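You operate a simulated robot arm through the tools that you are given. There is no shell and no other tool.

The job below is to be done with a simulated robot arm. You get a single attempt, and the scene is never put back.

TASK
Grease all lines but wheel till their pins are out.
Fine: stop pumping before grease comes out at the block; then turn the grease switch to OFF.

The check looks at the end state, three seconds after you hand in, the way a careful person would. Anything else that was tipped, shoved, dropped, spilled or broken makes it a failure.

THE ROBOT
A 6-joint arm with a fingered hand, fixed in place. Base frame: the origin is at the foot of the arm, x ahead of it, y to its left, z up. Units: m, rad, N and s.
With the tool pointing down near the work surface it reaches from about 0.24 to 0.68 m from the base axis. Its first joint turns from -2.897 to 2.897 rad. Payload 4 kg.
The TCP is the grasp point between the finger pads, 0.026 m short of the fingertips. In the tool frame z runs along the fingers and y along their closing line. Largest opening 0.148 m; the body of the gripper starts 0.073 m behind the TCP. The gripper is a hand of 3 fingers: y runs from the thumb to the fingers, the wrist lies at [0, 0, -0.239] in the tool frame, and closing takes about 1.5 s.
Orientation is that of the tool frame in the base frame, as a unit quaternion [x, y, z, w]. With the fingers straight down and closing along the base's y, the tool's x points along the base's -x, its y along +y and its z along -z.

THE INTERFACE
- The arm moves only by the tool drive_tool. Its arguments are lists of equal length, an entry for each row: "turn": the turn, a rotation vector about the base's x, y, z in rad, a list of three; "slide": the shift along the base's x, y, z in mm, a list of three. In form: {"turn": [[ax, ay, az], ...], "slide": [[tx, ty, tz], ...]}. A call has 1 to 20 rows; each row shifts and turns the commanded pose from where the row before left it. "jaw" is the opening, from 0 (shut) to 1 (fully open), set as the call begins (left out, the last holds). A row lasts 0.2 s, in which the tool goes at most 0.05 m and 0.15 rad; a call with a longer step from one row to the next is refused whole, and so is a gripper value outside its range. A pose out of reach is approached as far as the arm can. The call stops where the force on the tool passes 40 N (or 10 N more than at its start, if that is more) or the arm is blocked; 0.2 s more then pass. The fingers move at their own pace (about 0.153 m/s each) and stop on an object; they squeeze with about 22 N. The grip force told is the motor's: it shows also when the fingers shut on nothing. Time passes only in rows, and 0.2 s behind the last, so rows that do not move let the fingers close. The reply holds the time, the measured pose of the TCP, the force on the tool along the base axes, the opening and the grip force, in the units named above and with some noise, with the torque about the TCP (base axes, N m) and any sound that the robot's microphone picked up.
- Cameras (640 x 400 px; columns grow to the right, rows downward): "scene" is fixed at [0.0512, 0.5012, 1.3214]; the picture's right is [-0.52, -0.86, 0.00], its down [-0.44, 0.26, -0.86] and it looks along [0.74, -0.44, -0.51] (base axes); focal length 314 px, centre (320, 200). "wrist" rides on the gripper at [0.068, -0.039, -0.09] in the tool frame; the picture's right is [0.50, 0.87, 0.00], its down [-0.66, 0.38, -0.65] and it looks along [-0.57, 0.33, 0.76] (tool axes); focal length 222 px, centre (320, 200). There is no depth. A picture from a camera that has moved, and an enlarged one, comes with that camera's place and axes in the base frame and with its lens.
- grab_frame(camera): a new picture of that camera. It takes no simulated time.
- move_column(by): slides the trunk up (or, below 0, down) by that many m; the arm rides with it, the base frame stays. It gives what a move gives, with no picture.
- curl_fingers(finger1, finger2, thumb_bend): sets how far each is bent, from 0 (flat) to 1 (curled in); at 0.3 the hand is open as for a grip, at 0.7 the pads meet at the TCP. One left out holds its place. A second passes; each finger stops where it meets its share of the squeeze, and holds until it gets a number again. A gripper value or a shape takes the hand back. It gives what a move gives, with no picture; readings hold the bend of each and the force on the fingers (four entries, about 0 where the hand has none), thumb and palm.
- hand_shape(shape): the hand has 3 fingers and takes this shape, open, in about a second: jaw (thumb against the fingers, like two jaws); tri (thumb and two fingers); tip (a fingertip pinch); poke (one finger out to press); point (the index stretched); flat (the hand flat); cup (the hand cupped); fist (a fist). The gripper value then closes the fingers along that shape, each until it touches; the sizes above hold for jaw. It gives what a move gives, with no picture.
- enlarge(camera, box): a new picture of the part [left, top, right, bottom] of that camera's present view, enlarged. It takes no simulated time.
- job_done(): hands the job in; it is judged then, once.

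Nothing tells you positions but the pictures and the camera data. Unless the task says otherwise, let go and move clear before handing in.

The tools are called after "Call:" as a command line: name --argument value ..., lists and objects as JSON in quotes. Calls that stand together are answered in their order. drive_tool: Moves the arm, as the interface text tells. Its arguments: {"type":"object","properties":{"turn":{"type":"array","items":{"type":"array","items":{"type":"number"}}},"slide":{"type":"array","items":{"type":"array","items":{"type":"number"}}},"jaw":{"type":"number"}},"required":["turn","slide"]} The other tools are called the same way: move_column (by) slides the trunk up or down; hand_shape (shape) gives the hand a shape; curl_fingers (finger1, finger2, thumb_bend) moves the fingers one by one; grab_frame (camera) takes a picture; enlarge (camera, box) takes an enlarged picture of a part of a camera's view; job_done () hands the job in.

At the start:

```text
clock: 0.0
tool_pos: [0.3928, 0.0563, 1.1033]
tcp_rot: [0.0, 1.0, -0.001, -0.001]
contact_force: [-0.4, 0.0, 0.3]
wrist_torque: [-0.02, 0.01, 0.01]
width: 0.1478
finger_force: 0.1
shape: jaw
bend: [0.3, 0.3, 0.3]
finger forces: [0.1, 0.1, 0.0, 0.1, 0.0, 0.2]
trunk travel left (down, up): [-0.2, 0.117]
```

scene: 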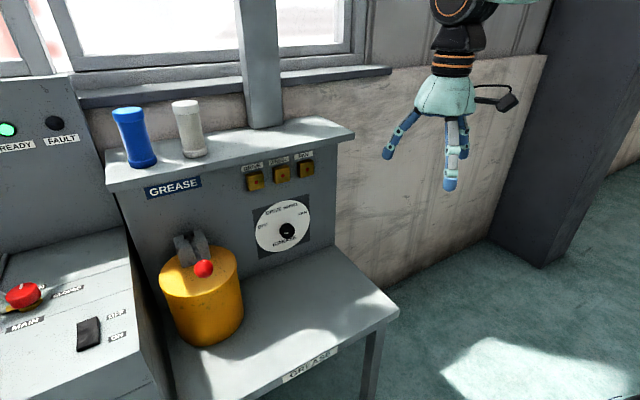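
wrist: 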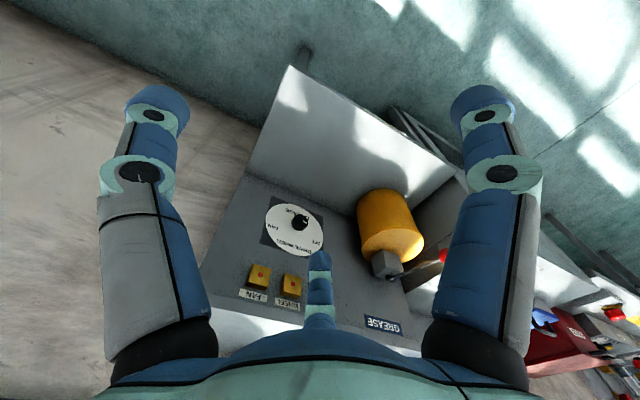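

I see a grease station with a yellow pump, a selector dial, three pin blocks and a GREASE sign, plus a separate control panel with a MAIN switch at the left. I will take enlarged pictures before moving.

Call:
enlarge --camera "scene" --box '[220, 140, 340, 260]'

Call:
enlarge --camera "scene" --box '[140, 200, 280, 360]'

Call:
enlarge --camera "scene" --box '[0, 80, 160, 400]'

Call:
enlarge --camera "wrist" --box '[220, 170, 460, 340]'

```text
3.33 times, centred on (280, 200) of scene
camera zoom: at [0.0512, 0.5012, 1.3214], right [-0.52, -0.86, 0.0], down [-0.44, 0.26, -0.86], along [0.74, -0.44, -0.51], focal length 1046 px, centre (453, 200)
```

zoom: 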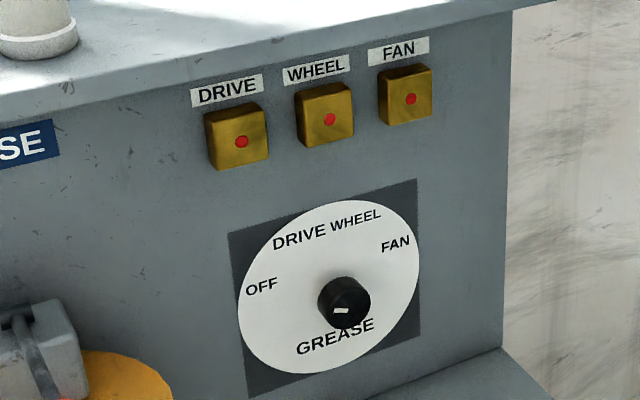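

```text
2.50 times, centred on (210, 280) of scene
camera zoom: at [0.0512, 0.5012, 1.3214], right [-0.52, -0.86, 0.0], down [-0.44, 0.26, -0.86], along [0.74, -0.44, -0.51], focal length 785 px, centre (595, 0)
```

zoom: 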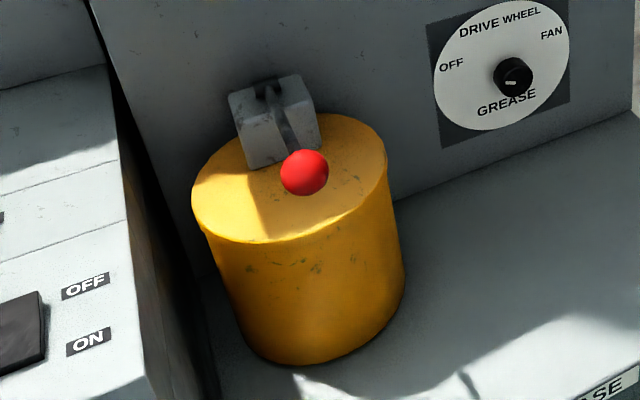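

```text
1.25 times, centred on (80, 240) of scene
camera zoom: at [0.0512, 0.5012, 1.3214], right [-0.52, -0.86, 0.0], down [-0.44, 0.26, -0.86], along [0.74, -0.44, -0.51], focal length 392 px, centre (620, 150)
```

zoom: 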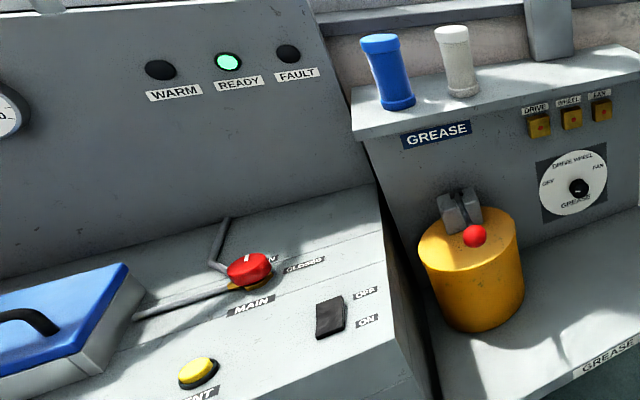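

```text
2.35 times, centred on (340, 255) of wrist
camera zoom: at [0.324, 0.0178, 1.1914], right [-0.5, 0.87, 0.0], down [0.66, 0.38, 0.65], along [0.57, 0.33, -0.76], focal length 523 px, centre (273, 71)
```

zoom: 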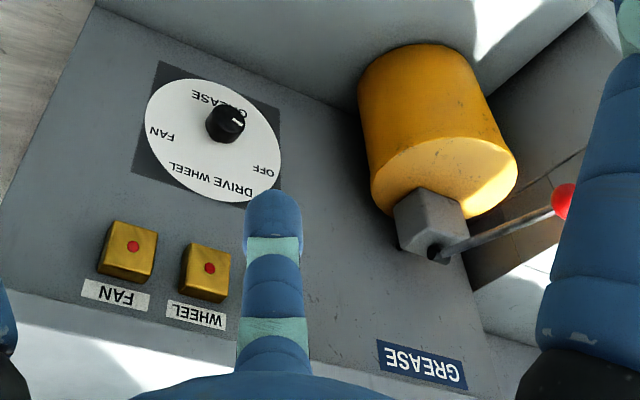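

Call:
enlarge --camera "scene" --box '[240, 150, 320, 200]'

Call:
enlarge --camera "scene" --box '[250, 190, 314, 254]'

Call:
enlarge --camera "wrist" --box '[255, 190, 335, 260]'

Call:
enlarge --camera "wrist" --box '[400, 200, 640, 400]'

```text
8.00 times, centred on (280, 175) of scene
camera zoom: at [0.0512, 0.5012, 1.3214], right [-0.52, -0.86, 0.0], down [-0.44, 0.26, -0.86], along [0.74, -0.44, -0.51], focal length 2511 px, centre (640, 400)
```

zoom: 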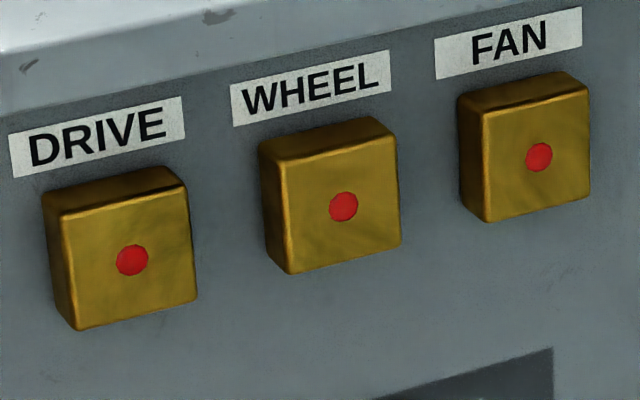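

```text
6.25 times, centred on (282, 222) of scene
camera zoom: at [0.0512, 0.5012, 1.3214], right [-0.52, -0.86, 0.0], down [-0.44, 0.26, -0.86], along [0.74, -0.44, -0.51], focal length 1962 px, centre (558, 62)
```

zoom: 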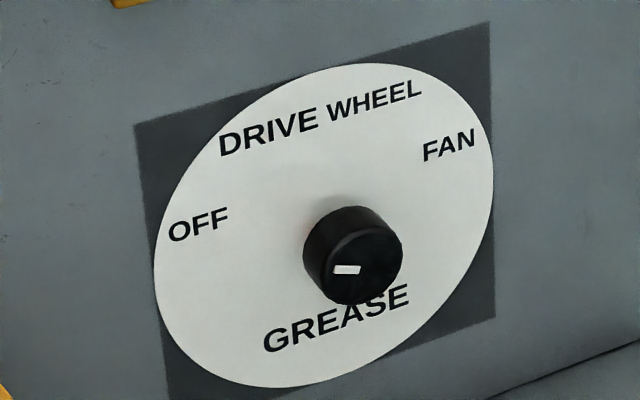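

```text
5.71 times, centred on (295, 225) of wrist
camera zoom: at [0.324, 0.0178, 1.1914], right [-0.5, 0.87, 0.0], down [0.66, 0.38, 0.65], along [0.57, 0.33, -0.76], focal length 1269 px, centre (463, 57)
```

zoom: 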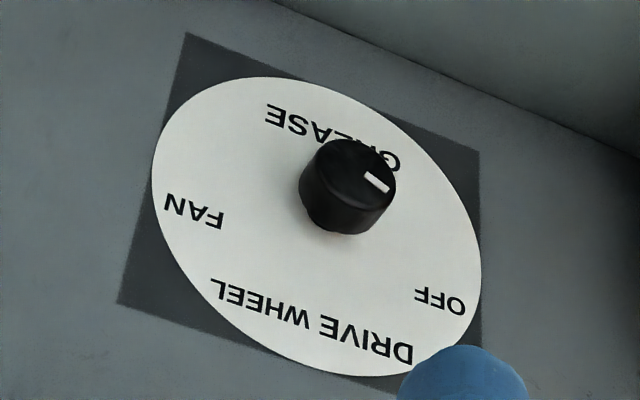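

```text
2.00 times, centred on (520, 300) of wrist
camera zoom: at [0.324, 0.0178, 1.1914], right [-0.5, 0.87, 0.0], down [0.66, 0.38, 0.65], along [0.57, 0.33, -0.76], focal length 444 px, centre (-80, 0)
```

zoom: 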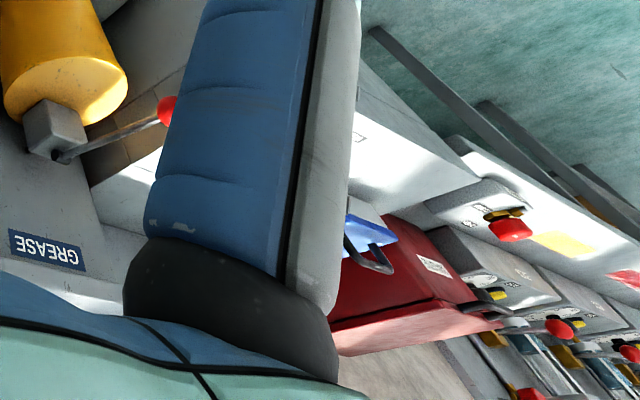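

The dial knob sits at about [0.745, 0.192, 0.763] and its mark points to OFF. The DRIVE, WHEEL and FAN blocks are near z 0.945 with all pins in, and the pump ball is near [0.546, 0.459, 0.903]. I will tilt the hand to point along +x and bring it in front of the dial, keeping clear.

Call:
drive_tool --turn '[[0, -0.1309, 0], [0, -0.1309, 0], [0, -0.1309, 0], [0, -0.1309, 0], [0, -0.1309, 0], [0, -0.1309, 0], [0, -0.1309, 0], [0, -0.1309, 0], [0, -0.1309, 0], [0, -0.1309, 0], [0, -0.1309, 0], [0, -0.1309, 0]]' --slide '[[14, 11, -25], [14, 11, -25], [14, 11, -25], [14, 11, -25], [14, 11, -25], [14, 11, -25], [14, 11, -25], [14, 11, -25], [14, 11, -25], [14, 11, -25], [14, 11, -25], [14, 11, -25]]'

Call:
grab_frame --camera "scene"

Call:
grab_frame --camera "wrist"

```text
clock: 2.6
tool_pos: [0.5582, 0.1899, 0.8013]
tcp_rot: [0.0, 0.706, 0.001, 0.708]
contact_force: [0.1, -0.5, -0.9]
wrist_torque: [-0.01, 0.01, -0.03]
width: 0.1478
finger_force: 0.0
shape: jaw
bend: [0.3, 0.3, 0.3]
finger forces: [0.0, 0.0, 0.0, 0.0, 0.1, 0.0]
trunk travel left (down, up): [-0.2, 0.117]
```

```text
taken
```

scene: 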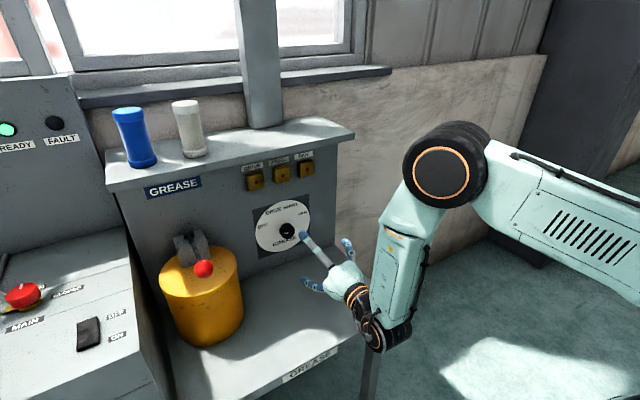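

```text
taken
camera wrist: at [0.4684, 0.1504, 0.7326], right [0.0, 0.87, -0.5], down [-0.66, 0.38, 0.65], along [0.76, 0.33, 0.57], focal length 222 px, centre (320, 200)
```

wrist: 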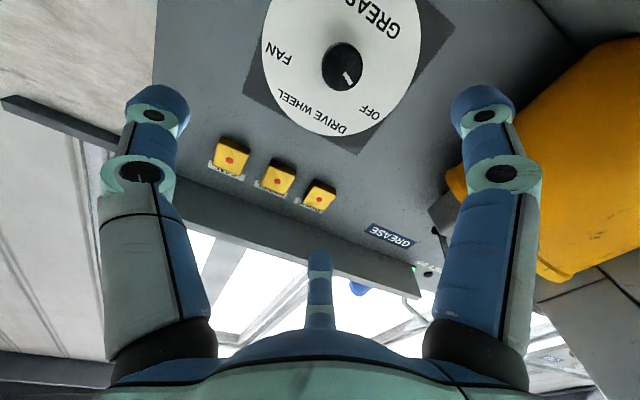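

The hand now points at the panel and the wrist camera sees the dial and all three blocks. I will enlarge that view to refine the knob position.

Call:
enlarge --camera "wrist" --box '[240, 0, 460, 150]'

Call:
enlarge --camera "wrist" --box '[190, 120, 360, 220]'

Call:
enlarge --camera "scene" --box '[240, 180, 400, 340]'

```text
2.67 times, centred on (350, 75) of wrist
camera zoom: at [0.4684, 0.1504, 0.7326], right [0.0, 0.87, -0.5], down [-0.66, 0.38, 0.65], along [0.76, 0.33, 0.57], focal length 592 px, centre (240, 533)
```

zoom: 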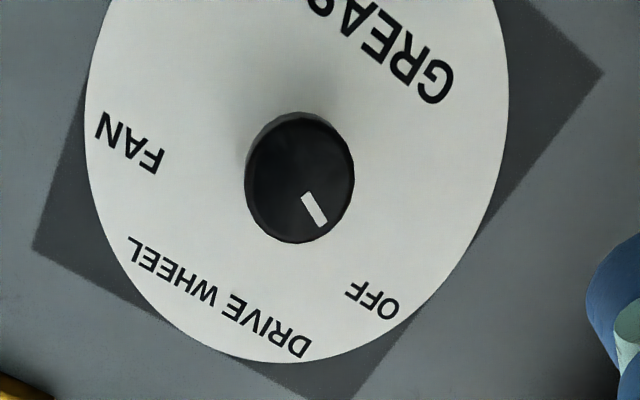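

```text
3.76 times, centred on (275, 170) of wrist
camera zoom: at [0.4684, 0.1504, 0.7326], right [0.0, 0.87, -0.5], down [-0.66, 0.38, 0.65], along [0.76, 0.33, 0.57], focal length 836 px, centre (489, 313)
```

zoom: 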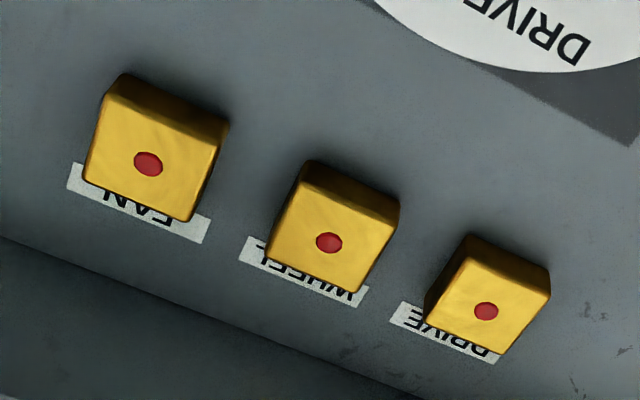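

```text
2.50 times, centred on (320, 260) of scene
camera zoom: at [0.0512, 0.5012, 1.3214], right [-0.52, -0.86, 0.0], down [-0.44, 0.26, -0.86], along [0.74, -0.44, -0.51], focal length 785 px, centre (320, 50)
```

zoom: 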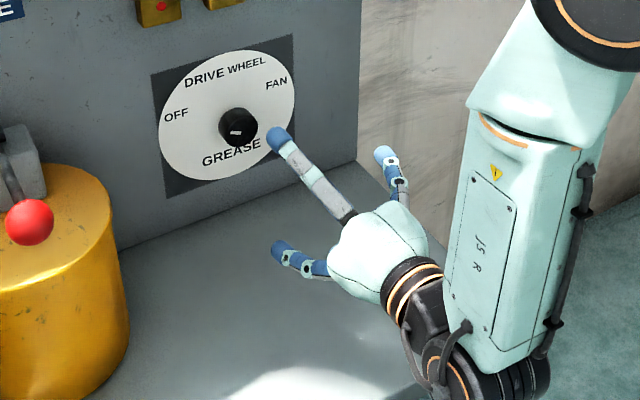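

The knob face is near [0.742, 0.197, 0.763] with a diameter of about 40 mm, and the mark points to OFF, about 70° left of up. I will approach to about 8 cm away, partly closing the fingers.

Call:
drive_tool --turn '[[0, 0, 0], [0, 0, 0], [0, 0, 0], [0, 0, 0], [0, 0, 0], [0, 0, 0]]' --slide '[[0, 3.5, -19], [0, 3.5, -19], [35, 0, 0], [35, 0, 0], [30, 0, 0], [0, 0, 0]]' --jaw 0.6

Call:
grab_frame --camera "scene"

Call:
grab_frame --camera "wrist"

```text
clock: 4.0
tool_pos: [0.6601, 0.1959, 0.7652]
tcp_rot: [0.001, 0.707, -0.001, 0.707]
contact_force: [-0.6, -0.1, 0.4]
wrist_torque: [0.01, 0.01, 0.02]
width: 0.0888
finger_force: 0.1
shape: jaw
bend: [0.32, 0.32, 0.7]
finger forces: [0.0, 0.1, 0.0, 0.1, 0.1, 0.0]
trunk travel left (down, up): [-0.2, 0.117]
```

```text
taken
```

scene: 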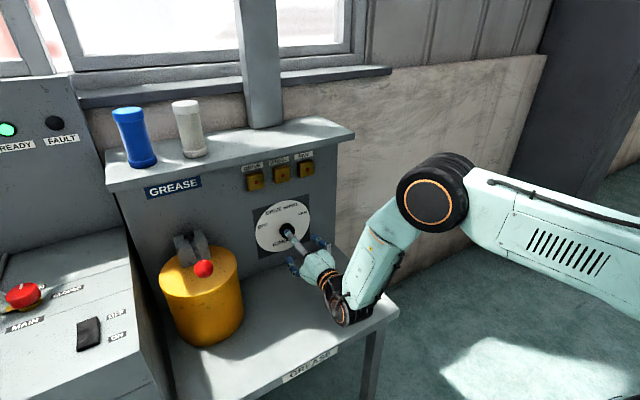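

```text
taken
camera wrist: at [0.5691, 0.1575, 0.6955], right [0.0, 0.87, -0.5], down [-0.65, 0.38, 0.66], along [0.76, 0.33, 0.57], focal length 222 px, centre (320, 200)
```

wrist: 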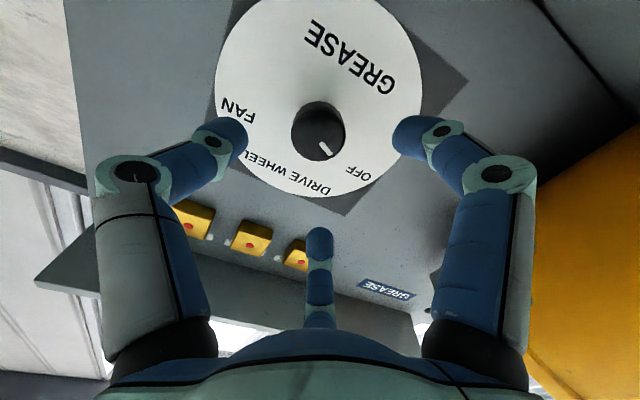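

The three digits (thumb toward -y, two fingers opposite) sit evenly around the tool axis, which suits a round knob. I will enlarge to check centring before closing in.

Call:
enlarge --camera "wrist" --box '[260, 80, 380, 180]'

```text
4.00 times, centred on (320, 130) of wrist
camera zoom: at [0.5691, 0.1575, 0.6955], right [0.0, 0.87, -0.5], down [-0.65, 0.38, 0.66], along [0.76, 0.33, 0.57], focal length 888 px, centre (320, 480)
```

zoom: 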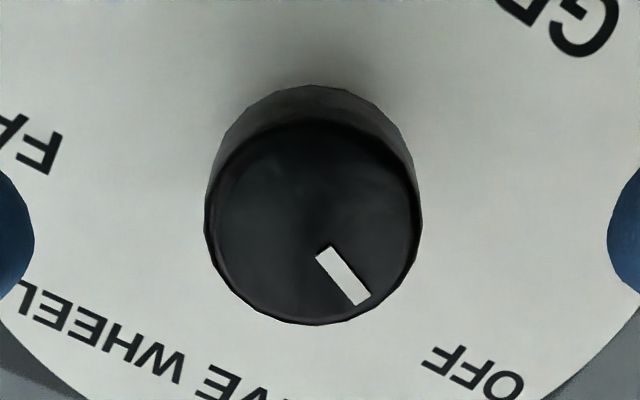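

The knob is centred within about 2 mm and is about 44 mm across. I will advance to x ≈ 0.741 and then close on it.

Call:
drive_tool --turn '[[0, 0, 0], [0, 0, 0], [0, 0, 0], [0, 0, 0], [0, 0, 0]]' --slide '[[25, -1, 0], [25, -1, 0], [20, 0, 0], [11, 0, 0], [0, 0, 0]]'

Call:
grab_frame --camera "wrist"

Call:
enlarge --camera "scene" --box '[240, 190, 380, 330]'

```text
clock: 5.2
tool_pos: [0.7424, 0.1944, 0.7643]
tcp_rot: [0.0, 0.707, 0.0, 0.707]
contact_force: [0.0, 0.0, 0.1]
wrist_torque: [-0.01, -0.01, 0.03]
width: 0.0895
finger_force: 0.1
shape: jaw
bend: [0.32, 0.32, 0.7]
finger forces: [0.1, 0.1, 0.0, 0.1, 0.0, 0.0]
trunk travel left (down, up): [-0.2, 0.117]
```

```text
taken
camera wrist: at [0.6505, 0.1552, 0.6954], right [0.0, 0.87, -0.5], down [-0.65, 0.38, 0.66], along [0.76, 0.33, 0.57], focal length 222 px, centre (320, 200)
```

wrist: 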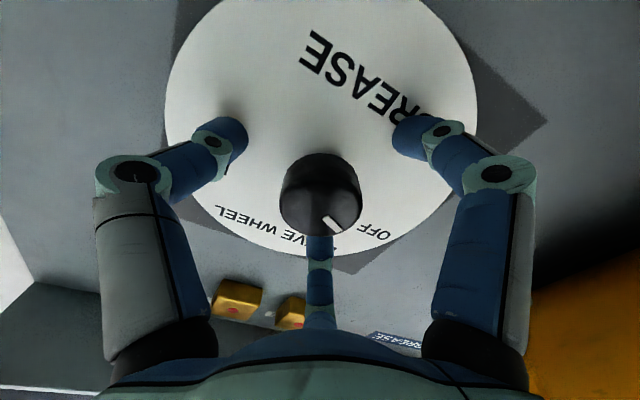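

```text
2.86 times, centred on (310, 260) of scene
camera zoom: at [0.0512, 0.5012, 1.3214], right [-0.52, -0.86, 0.0], down [-0.44, 0.26, -0.86], along [0.74, -0.44, -0.51], focal length 897 px, centre (349, 29)
```

zoom: 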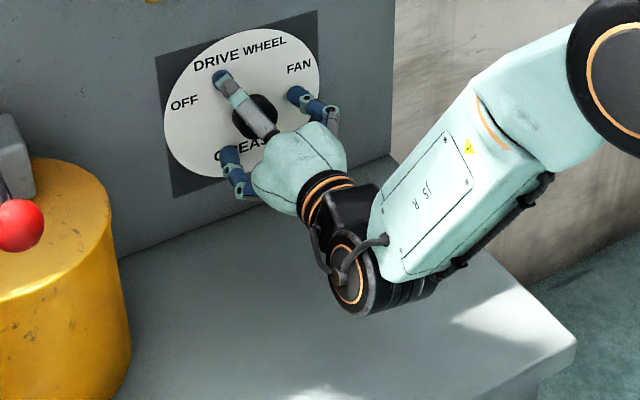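

All three digits surround the knob without contact. Next I close on it.

Call:
drive_tool --turn '[[0, 0, 0], [0, 0, 0], [0, 0, 0], [0, 0, 0], [0, 0, 0], [0, 0, 0]]' --slide '[[0, 0, 0], [0, 0, 0], [0, 0, 0], [0, 0, 0], [0, 0, 0], [0, 0, 0]]' --jaw 0.0

Call:
grab_frame --camera "wrist"

Call:
enlarge --camera "scene" --box '[240, 190, 380, 330]'

```text
clock: 6.6
tool_pos: [0.7439, 0.1939, 0.7632]
tcp_rot: [0.001, 0.707, 0.0, 0.707]
contact_force: [20.1, -1.0, 1.1]
wrist_torque: [0.02, -0.03, -0.12]
width: 0.0346
finger_force: 21.7
shape: jaw
bend: [0.76, 0.76, 0.7]
finger forces: [19.0, 19.1, 0.1, 0.1, 19.5, 0.0]
trunk travel left (down, up): [-0.2, 0.117]
```

```text
taken
camera wrist: at [0.6517, 0.1551, 0.695], right [0.0, 0.87, -0.5], down [-0.65, 0.38, 0.66], along [0.76, 0.33, 0.57], focal length 222 px, centre (320, 200)
```

wrist: 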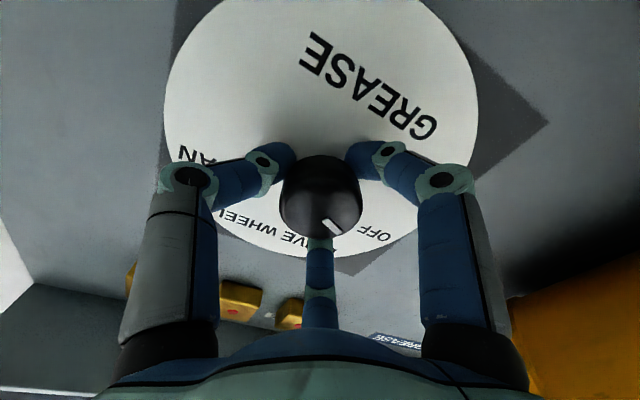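

```text
2.86 times, centred on (310, 260) of scene
camera zoom: at [0.0512, 0.5012, 1.3214], right [-0.52, -0.86, 0.0], down [-0.44, 0.26, -0.86], along [0.74, -0.44, -0.51], focal length 897 px, centre (349, 29)
```

zoom: 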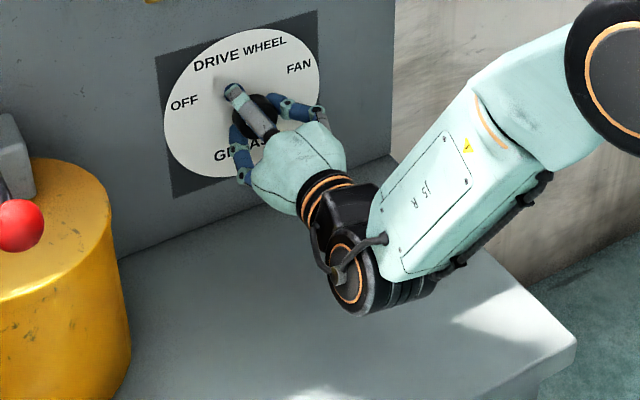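

The knob is held by all three digits. I will rotate about +x by roughly 0.8 rad, clockwise from OFF to DRIVE.

Call:
drive_tool --turn '[[0.1, 0, 0], [0.1, 0, 0], [0.1, 0, 0], [0.1, 0, 0], [0.1, 0, 0], [0.1, 0, 0], [0.1, 0, 0], [0.1, 0, 0], [0, 0, 0]]' --slide '[[0, 0, 0], [0, 0, 0], [0, 0, 0], [0, 0, 0], [0, 0, 0], [0, 0, 0], [0, 0, 0], [0, 0, 0], [0, 0, 0]]'

Call:
grab_frame --camera "wrist"

Call:
enlarge --camera "scene" --box '[240, 190, 380, 330]'

```text
clock: 8.6
tool_pos: [0.7428, 0.1934, 0.7633]
tcp_rot: [0.277, 0.652, 0.275, 0.65]
contact_force: [22.8, 2.4, -0.3]
wrist_torque: [0.04, 0.07, 0.0]
width: 0.0341
finger_force: 22.5
shape: jaw
bend: [0.75, 0.76, 0.7]
finger forces: [19.9, 19.2, 0.1, 0.0, 19.3, 0.0]
trunk travel left (down, up): [-0.2, 0.117]
```

```text
taken
camera wrist: at [0.6514, 0.2155, 0.6874], right [0.0, 0.96, 0.27], down [-0.65, -0.21, 0.73], along [0.76, -0.18, 0.63], focal length 222 px, centre (320, 200)
```

wrist: 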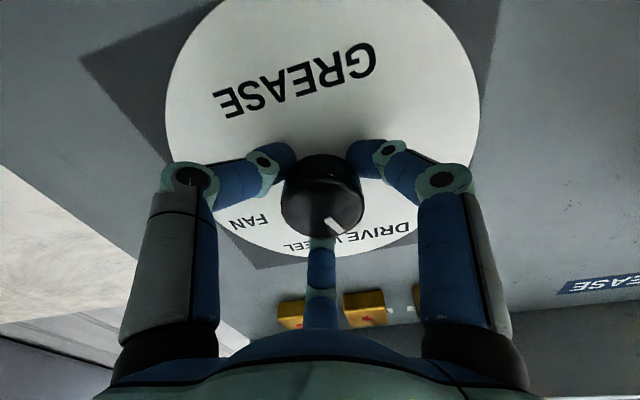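

```text
2.86 times, centred on (310, 260) of scene
camera zoom: at [0.0512, 0.5012, 1.3214], right [-0.52, -0.86, 0.0], down [-0.44, 0.26, -0.86], along [0.74, -0.44, -0.51], focal length 897 px, centre (349, 29)
```

zoom: 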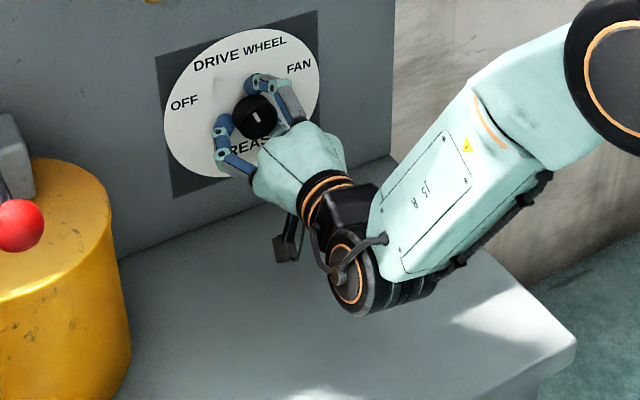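

Call:
enlarge --camera "wrist" --box '[220, 130, 420, 260]'

Call:
enlarge --camera "scene" --box '[252, 195, 312, 255]'

```text
3.08 times, centred on (320, 195) of wrist
camera zoom: at [0.6514, 0.2155, 0.6874], right [0.0, 0.96, 0.27], down [-0.65, -0.21, 0.73], along [0.76, -0.18, 0.63], focal length 684 px, centre (320, 215)
```

zoom: 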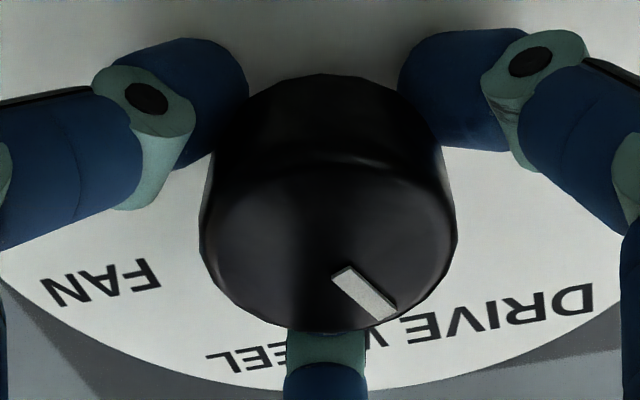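

```text
6.67 times, centred on (282, 225) of scene
camera zoom: at [0.0512, 0.5012, 1.3214], right [-0.52, -0.86, 0.0], down [-0.44, 0.26, -0.86], along [0.74, -0.44, -0.51], focal length 2092 px, centre (573, 33)
```

zoom: 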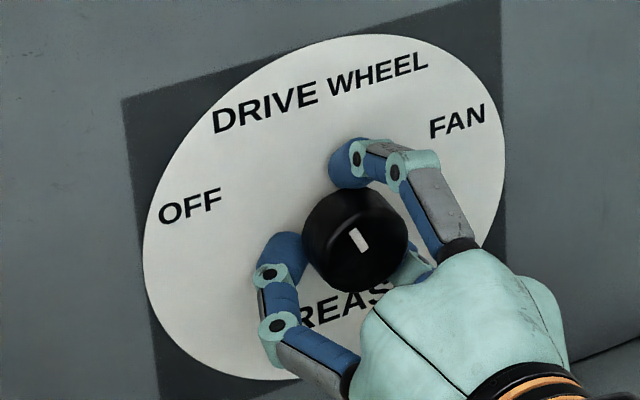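

The mark now points about 23° left of up, in line with DRIVE. I will open the fingers, back away and check again.

Call:
drive_tool --turn '[[0, 0, 0], [0, 0, 0], [0, 0, 0], [0, 0, 0], [0, 0, 0], [0, 0, 0], [0, 0, 0], [0, 0, 0]]' --slide '[[0, 0, 0], [0, 0, 0], [0, 0, 0], [0, 0, 0], [-30, 0, 0], [-40, 0, 0], [-40, 0, 0], [0, 0, 0]]' --jaw 0.65

Call:
enlarge --camera "scene" --box '[252, 195, 312, 255]'

Call:
grab_frame --camera "wrist"

```text
clock: 10.4
tool_pos: [0.6323, 0.1928, 0.7643]
tcp_rot: [0.276, 0.651, 0.275, 0.651]
contact_force: [0.2, -0.4, 0.8]
wrist_torque: [0.0, 0.02, 0.0]
width: 0.0959
finger_force: 0.1
shape: jaw
bend: [0.3, 0.3, 0.7]
finger forces: [0.0, 0.1, 0.0, 0.1, 0.0, 0.1]
trunk travel left (down, up): [-0.2, 0.117]
```

```text
6.67 times, centred on (282, 225) of scene
camera zoom: at [0.0512, 0.5012, 1.3214], right [-0.52, -0.86, 0.0], down [-0.44, 0.26, -0.86], along [0.74, -0.44, -0.51], focal length 2092 px, centre (573, 33)
```

zoom: 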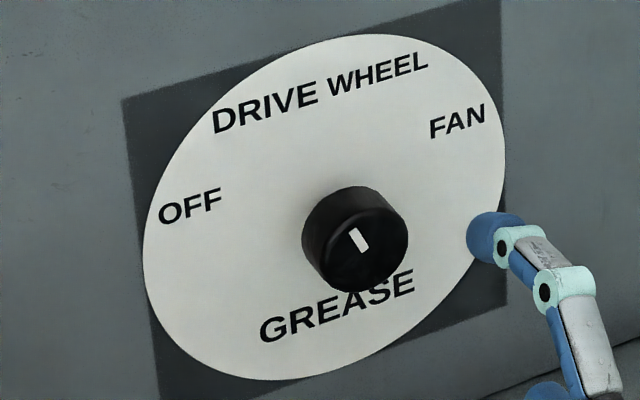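

```text
taken
camera wrist: at [0.541, 0.215, 0.687], right [0.0, 0.96, 0.27], down [-0.65, -0.21, 0.73], along [0.76, -0.18, 0.63], focal length 222 px, centre (320, 200)
```

wrist: 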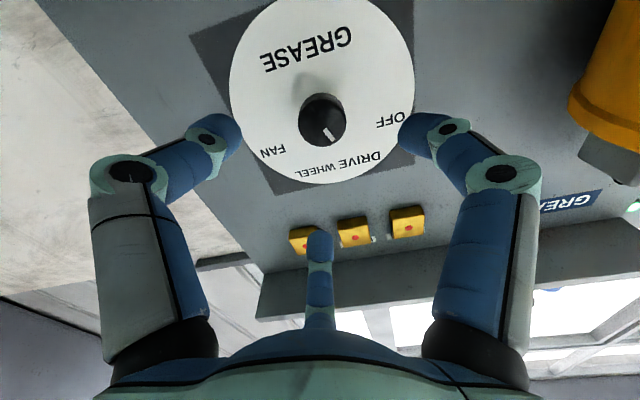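

The knob stays on DRIVE with the hand clear. Now I move to the pump: back off in x, undo the roll, and line up in front of the red ball.

Call:
drive_tool --turn '[[-0.1, 0, 0], [-0.1, 0, 0], [-0.1, 0, 0], [-0.1, 0, 0], [-0.1, 0, 0], [-0.1, 0, 0], [-0.1, 0, 0], [-0.1, 0, 0], [0, 0, 0], [0, 0, 0], [0, 0, 0]]' --slide '[[-44, 0, 10], [-44, 0, 10], [-44, 0, 10], [-44, 0, 10], [-44, 0, 10], [0, 20, 30], [0, 30, 30], [0, 30, 30], [0, 35, 0], [0, 35, 0], [0, 0, 0]]'

Call:
grab_frame --camera "wrist"

Call:
grab_frame --camera "scene"

```text
clock: 12.8
tool_pos: [0.4118, 0.345, 0.9063]
tcp_rot: [0.0, 0.707, 0.0, 0.707]
contact_force: [-0.9, -0.4, 0.4]
wrist_torque: [-0.02, -0.01, 0.03]
width: 0.096
finger_force: 0.1
shape: jaw
bend: [0.3, 0.3, 0.7]
finger forces: [0.1, 0.1, 0.0, 0.0, 0.1, 0.0]
trunk travel left (down, up): [-0.2, 0.117]
```

```text
taken
camera wrist: at [0.3202, 0.3054, 0.8382], right [0.0, 0.87, -0.5], down [-0.65, 0.38, 0.66], along [0.76, 0.33, 0.57], focal length 222 px, centre (320, 200)
```

wrist: 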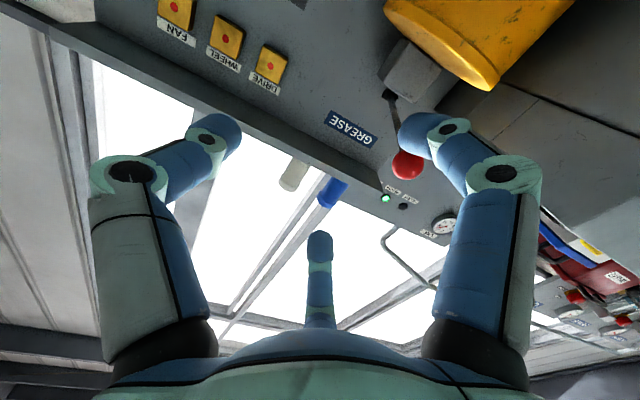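

```text
taken
```

scene: 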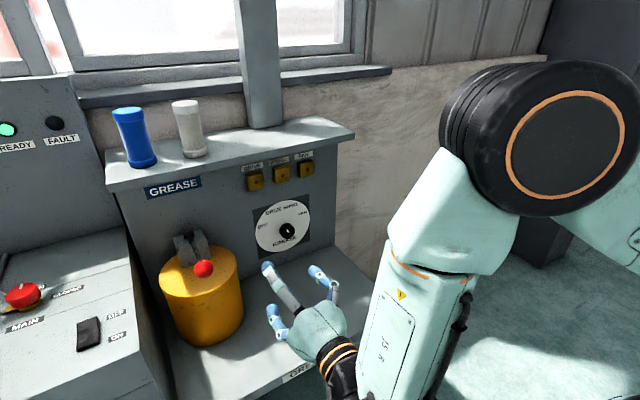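

Call:
enlarge --camera "wrist" --box '[340, 30, 500, 200]'

Call:
enlarge --camera "scene" --box '[150, 210, 350, 370]'

```text
2.35 times, centred on (420, 115) of wrist
camera zoom: at [0.3202, 0.3054, 0.8382], right [0.0, 0.87, -0.5], down [-0.65, 0.38, 0.66], along [0.76, 0.33, 0.57], focal length 523 px, centre (85, 400)
```

zoom: 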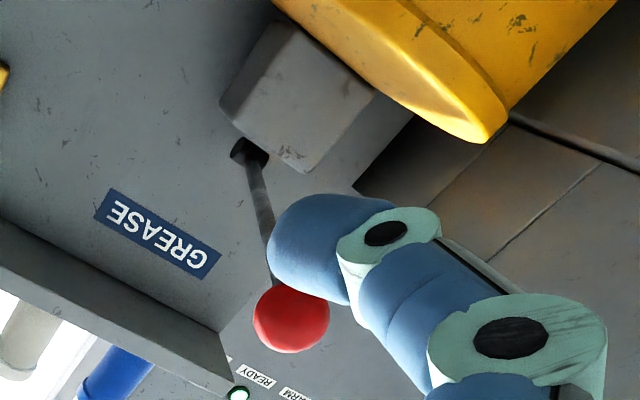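

```text
2.50 times, centred on (250, 290) of scene
camera zoom: at [0.0512, 0.5012, 1.3214], right [-0.52, -0.86, 0.0], down [-0.44, 0.26, -0.86], along [0.74, -0.44, -0.51], focal length 785 px, centre (495, -25)
```

zoom: 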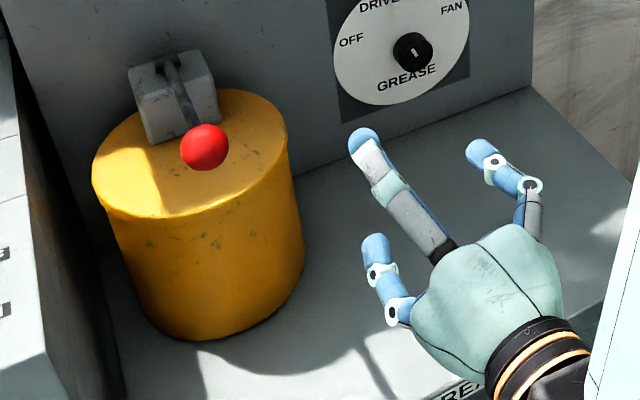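

The ball is about 37 mm across, centred near [0.541, 0.460, 0.908], and its pivot is near [0.705, 0.46, 0.875]. I will line up along the lever, pitched about 11° down, 10 cm short of the ball.

Call:
drive_tool --turn '[[0, 0.0475, 0], [0, 0.0475, 0], [0, 0.0475, 0], [0, 0.0475, 0], [0, 0, 0]]' --slide '[[8, 29, 5], [8, 29, 5], [8, 29, 5], [7, 28, 5], [0, 0, 0]]'

Call:
grab_frame --camera "wrist"

Call:
grab_frame --camera "scene"

```text
clock: 14.0
tool_pos: [0.4423, 0.4594, 0.9237]
tcp_rot: [0.0, 0.771, 0.0, 0.637]
contact_force: [0.0, 0.1, 0.8]
wrist_torque: [-0.02, -0.03, -0.01]
width: 0.0958
finger_force: 0.0
shape: jaw
bend: [0.3, 0.3, 0.7]
finger forces: [0.0, 0.0, 0.0, 0.1, 0.0, 0.0]
trunk travel left (down, up): [-0.2, 0.117]
```

```text
taken
camera wrist: at [0.3401, 0.4206, 0.8736], right [-0.09, 0.87, -0.49], down [-0.52, 0.38, 0.77], along [0.85, 0.33, 0.41], focal length 222 px, centre (320, 200)
```

wrist: 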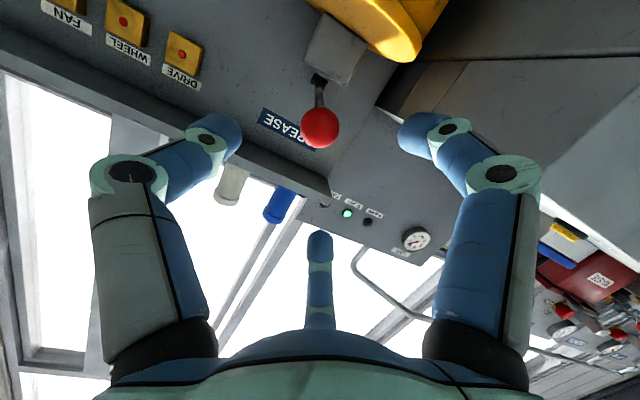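

```text
taken
```

scene: 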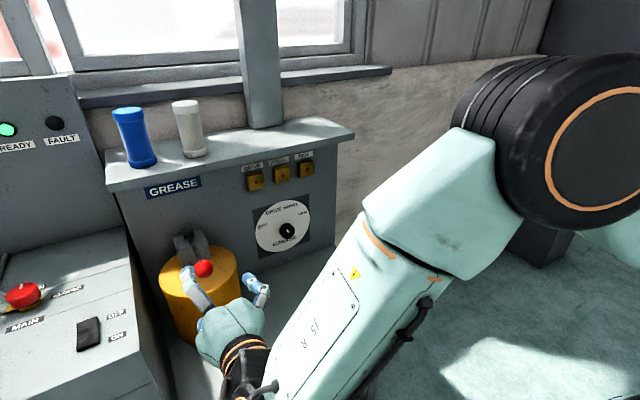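

The ball lies exactly on the tool axis. I advance the remaining 10 cm, with the fingers open around it.

Call:
drive_tool --turn '[[0, 0, 0], [0, 0, 0], [0, 0, 0], [0, 0, 0], [0, 0, 0], [0, 0, 0]]' --slide '[[20, 0, -3.8], [20, 0, -3.8], [20, 0, -3.8], [20, 0, -3.8], [19, 0, -3.8], [0, 0, 0]]'

Call:
grab_frame --camera "wrist"

Call:
grab_frame --camera "scene"

```text
clock: 15.4
tool_pos: [0.5409, 0.4587, 0.9063]
tcp_rot: [0.0, 0.771, 0.0, 0.637]
contact_force: [0.4, 0.2, 0.5]
wrist_torque: [0.02, 0.02, -0.02]
width: 0.0959
finger_force: 0.1
shape: jaw
bend: [0.3, 0.3, 0.7]
finger forces: [0.0, 0.0, 0.1, 0.0, 0.1, 0.0]
trunk travel left (down, up): [-0.2, 0.117]
```

```text
taken
camera wrist: at [0.4393, 0.4202, 0.8547], right [-0.09, 0.87, -0.49], down [-0.52, 0.38, 0.77], along [0.85, 0.33, 0.41], focal length 222 px, centre (320, 200)
```

wrist: 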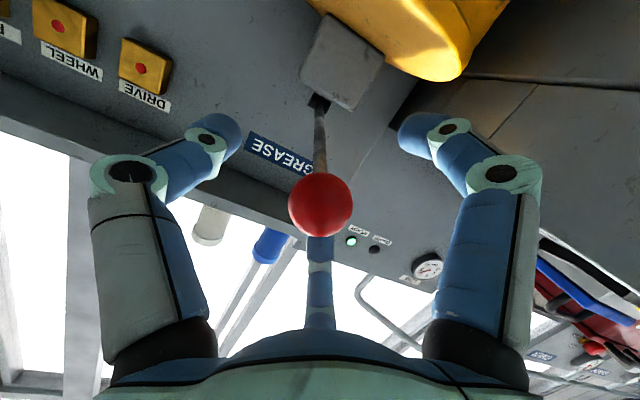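

```text
taken
```

scene: 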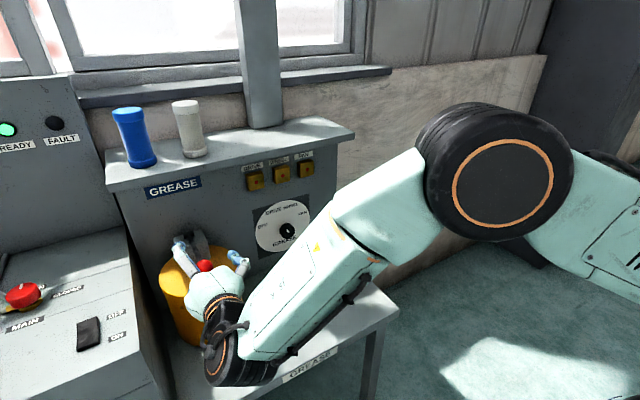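

The ball is at the grasp point and the blocks remain visible in both cameras. Now I close on the ball.

Call:
drive_tool --turn '[[0, 0, 0], [0, 0, 0], [0, 0, 0], [0, 0, 0], [0, 0, 0], [0, 0, 0]]' --slide '[[0, 0, 0], [0, 0, 0], [0, 0, 0], [0, 0, 0], [0, 0, 0], [0, 0, 0]]' --jaw 0.0

Call:
grab_frame --camera "wrist"

Call:
enlarge --camera "scene" --box '[130, 150, 330, 350]'

```text
clock: 16.8
tool_pos: [0.5439, 0.4577, 0.9045]
tcp_rot: [0.001, 0.772, -0.001, 0.636]
contact_force: [17.4, -3.2, -1.6]
wrist_torque: [-0.01, -0.08, 0.11]
width: 0.0088
finger_force: 21.7
shape: jaw
bend: [0.72, 0.73, 0.72]
finger forces: [16.9, 19.0, 0.1, 0.0, 21.2, 0.0]
trunk travel left (down, up): [-0.2, 0.117]
```

```text
taken
camera wrist: at [0.4407, 0.4199, 0.854], right [-0.09, 0.87, -0.49], down [-0.52, 0.38, 0.77], along [0.85, 0.33, 0.41], focal length 222 px, centre (320, 200)
```

wrist: 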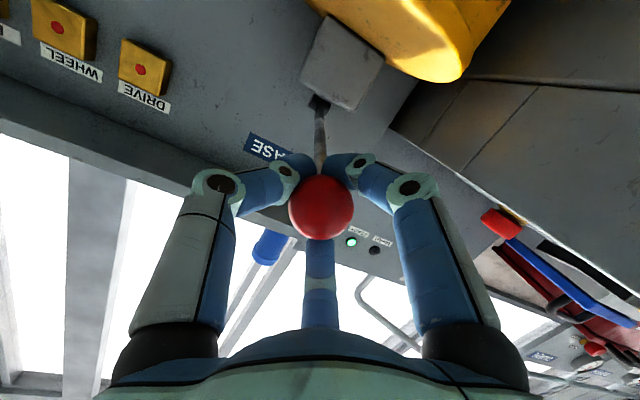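

```text
2.00 times, centred on (230, 250) of scene
camera zoom: at [0.0512, 0.5012, 1.3214], right [-0.52, -0.86, 0.0], down [-0.44, 0.26, -0.86], along [0.74, -0.44, -0.51], focal length 628 px, centre (500, 100)
```

zoom: 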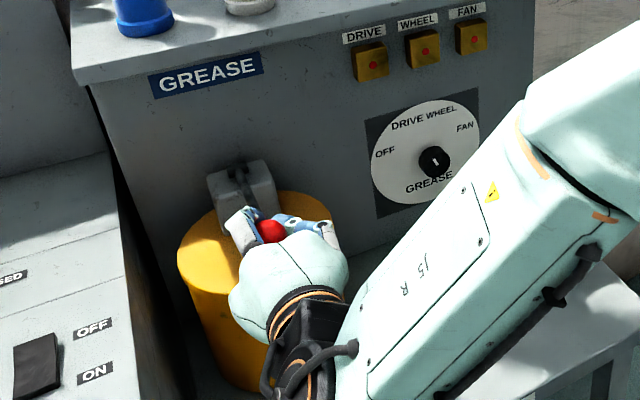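

The digits cage the ball. I will start a slow downward swing about the pivot, 0.2 rad, and watch force, sound and the DRIVE pin.

Call:
drive_tool --turn '[[0, -0.05, 0], [0, -0.05, 0], [0, -0.05, 0], [0, -0.05, 0]]' --slide '[[-1.3, 0, -8.25], [-0.9, 0, -8.3], [-0.5, 0, -8.3], [-0.1, 0, -8.35]]'

Call:
grab_frame --camera "wrist"

Call:
enlarge --camera "scene" --box '[130, 150, 330, 350]'

Call:
enlarge --camera "scene" --box '[240, 150, 320, 200]'

```text
clock: 17.8
tool_pos: [0.5407, 0.4577, 0.8725]
tcp_rot: [0.001, 0.704, 0.0, 0.71]
contact_force: [21.8, -0.8, 3.4]
wrist_torque: [0.0, 0.01, 0.1]
width: 0.0089
finger_force: 21.8
shape: jaw
bend: [0.72, 0.72, 0.72]
finger forces: [18.2, 21.4, 0.0, 0.1, 20.1, 0.1]
trunk travel left (down, up): [-0.2, 0.117]
```

```text
taken
camera wrist: at [0.4503, 0.4197, 0.8027], right [0.01, 0.87, -0.5], down [-0.66, 0.38, 0.65], along [0.75, 0.33, 0.57], focal length 222 px, centre (320, 200)
```

wrist: 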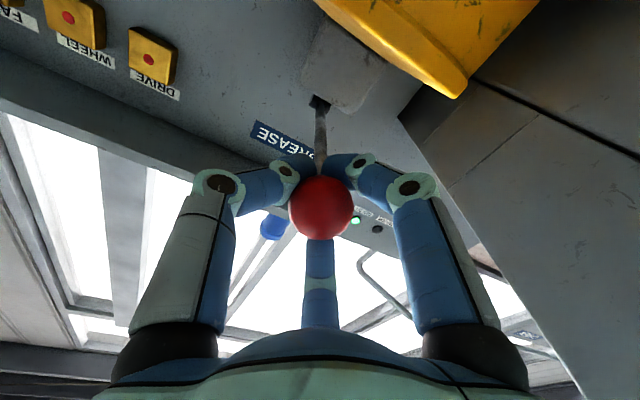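

```text
2.00 times, centred on (230, 250) of scene
camera zoom: at [0.0512, 0.5012, 1.3214], right [-0.52, -0.86, 0.0], down [-0.44, 0.26, -0.86], along [0.74, -0.44, -0.51], focal length 628 px, centre (500, 100)
```

zoom: 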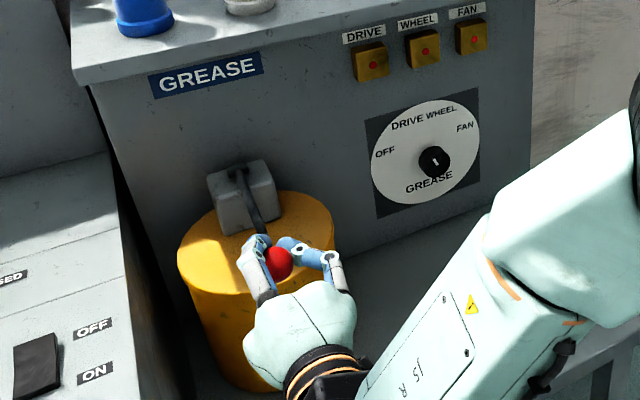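

```text
8.00 times, centred on (280, 175) of scene
camera zoom: at [0.0512, 0.5012, 1.3214], right [-0.52, -0.86, 0.0], down [-0.44, 0.26, -0.86], along [0.74, -0.44, -0.51], focal length 2511 px, centre (640, 400)
```

zoom: 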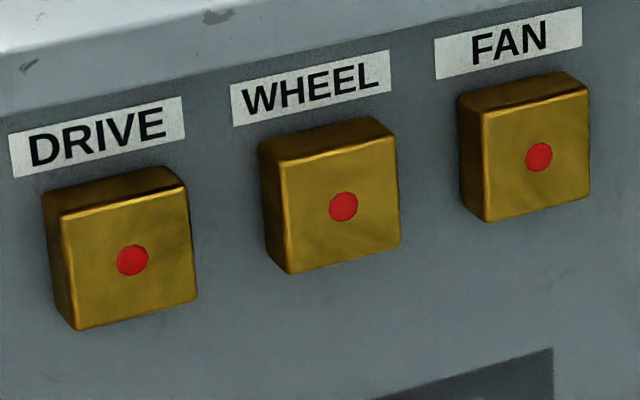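

The lever follows the hand easily. I continue the downstroke in small steps, watching for the end stop.

Call:
drive_tool --turn '[[0, -0.05, 0], [0, -0.05, 0], [0, -0.05, 0], [0, -0.05, 0]]' --slide '[[0.35, 0, -8.35], [0.75, 0, -8.3], [1.2, 0, -8.3], [1.6, 0, -8.2]]'

Call:
grab_frame --camera "wrist"

Call:
enlarge --camera "scene" --box '[130, 150, 330, 350]'

Call:
enlarge --camera "scene" --box '[240, 150, 320, 200]'

```text
clock: 18.8
tool_pos: [0.5443, 0.458, 0.8389]
tcp_rot: [0.001, 0.629, 0.0, 0.777]
contact_force: [28.4, 1.0, 12.1]
wrist_torque: [-0.02, -0.08, 0.03]
width: 0.0086
finger_force: 22.0
shape: jaw
bend: [0.72, 0.72, 0.72]
finger forces: [19.8, 23.0, 0.0, 0.0, 20.4, 0.0]
trunk travel left (down, up): [-0.2, 0.117]
```

```text
taken
camera wrist: at [0.4696, 0.4194, 0.7527], right [0.1, 0.87, -0.49], down [-0.78, 0.38, 0.51], along [0.62, 0.33, 0.71], focal length 222 px, centre (320, 200)
```

wrist: 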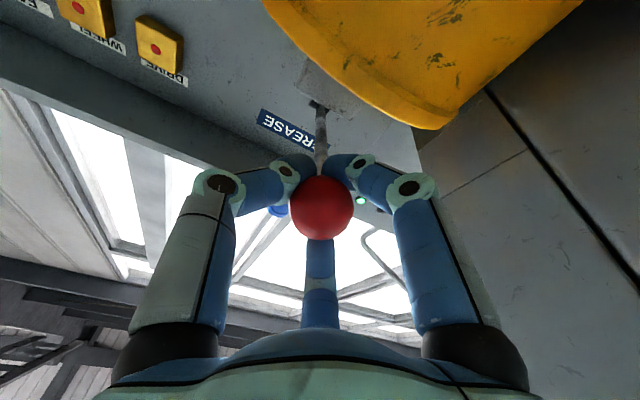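

```text
2.00 times, centred on (230, 250) of scene
camera zoom: at [0.0512, 0.5012, 1.3214], right [-0.52, -0.86, 0.0], down [-0.44, 0.26, -0.86], along [0.74, -0.44, -0.51], focal length 628 px, centre (500, 100)
```

zoom: 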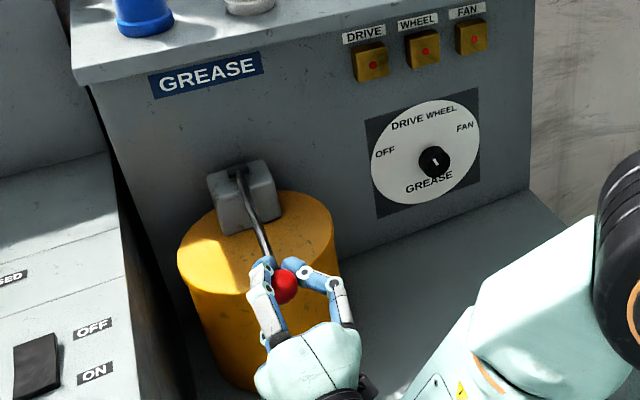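

```text
8.00 times, centred on (280, 175) of scene
camera zoom: at [0.0512, 0.5012, 1.3214], right [-0.52, -0.86, 0.0], down [-0.44, 0.26, -0.86], along [0.74, -0.44, -0.51], focal length 2511 px, centre (640, 400)
```

zoom: 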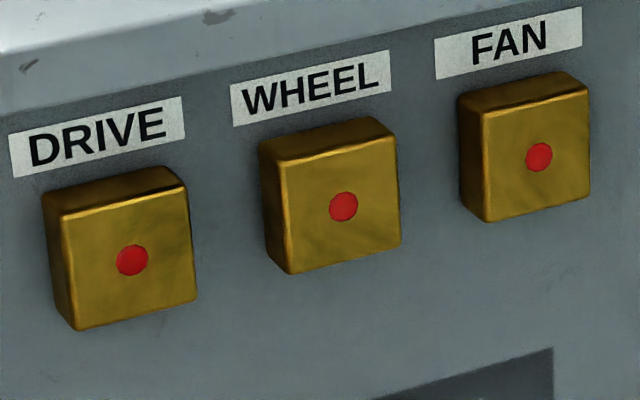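

The lever is about 12° below level with light resistance and some tension along it. I continue down with a slight forward correction to ease that tension.

Call:
drive_tool --turn '[[0, -0.05, 0], [0, -0.05, 0], [0, -0.05, 0]]' --slide '[[3.0, 0, -8.0], [3.2, 0, -7.9], [3.4, 0, -7.8]]'

Call:
grab_frame --camera "wrist"

Call:
enlarge --camera "scene" --box '[130, 150, 330, 350]'

Call:
enlarge --camera "scene" --box '[240, 150, 320, 200]'

```text
clock: 19.6
tool_pos: [0.5522, 0.4594, 0.8201]
tcp_rot: [0.001, 0.567, 0.003, 0.824]
contact_force: [11.7, 5.8, 35.5]
wrist_torque: [0.02, 0.06, 0.01]
width: 0.007
finger_force: 22.2
shape: jaw
bend: [0.72, 0.59, 0.72]
finger forces: [0.0, 32.1, 0.0, 0.1, 0.1, 0.1]
trunk travel left (down, up): [-0.2, 0.117]
```

```text
taken
camera wrist: at [0.4904, 0.4208, 0.7231], right [0.18, 0.87, -0.46], down [-0.85, 0.38, 0.38], along [0.5, 0.32, 0.8], focal length 222 px, centre (320, 200)
```

wrist: 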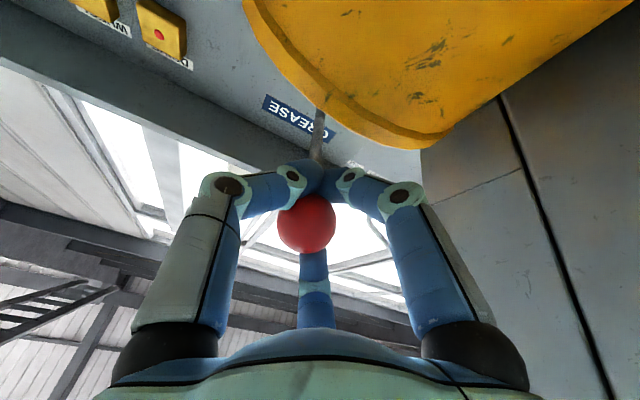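

```text
2.00 times, centred on (230, 250) of scene
camera zoom: at [0.0512, 0.5012, 1.3214], right [-0.52, -0.86, 0.0], down [-0.44, 0.26, -0.86], along [0.74, -0.44, -0.51], focal length 628 px, centre (500, 100)
```

zoom: 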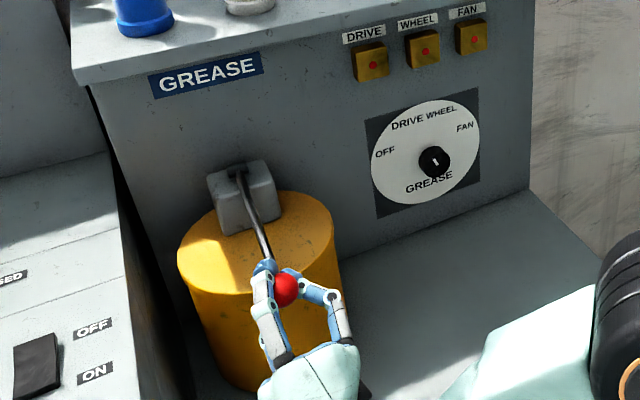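

```text
8.00 times, centred on (280, 175) of scene
camera zoom: at [0.0512, 0.5012, 1.3214], right [-0.52, -0.86, 0.0], down [-0.44, 0.26, -0.86], along [0.74, -0.44, -0.51], focal length 2511 px, centre (640, 400)
```

zoom: 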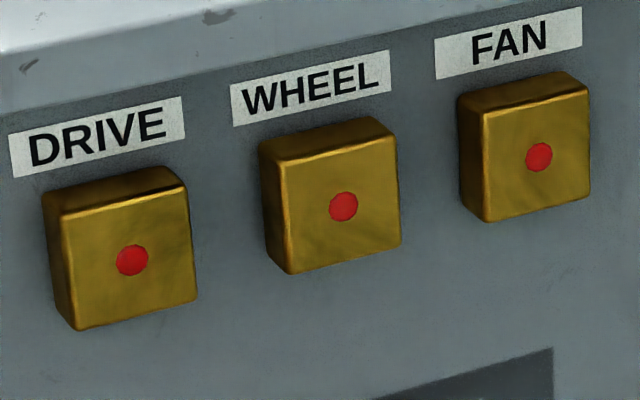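

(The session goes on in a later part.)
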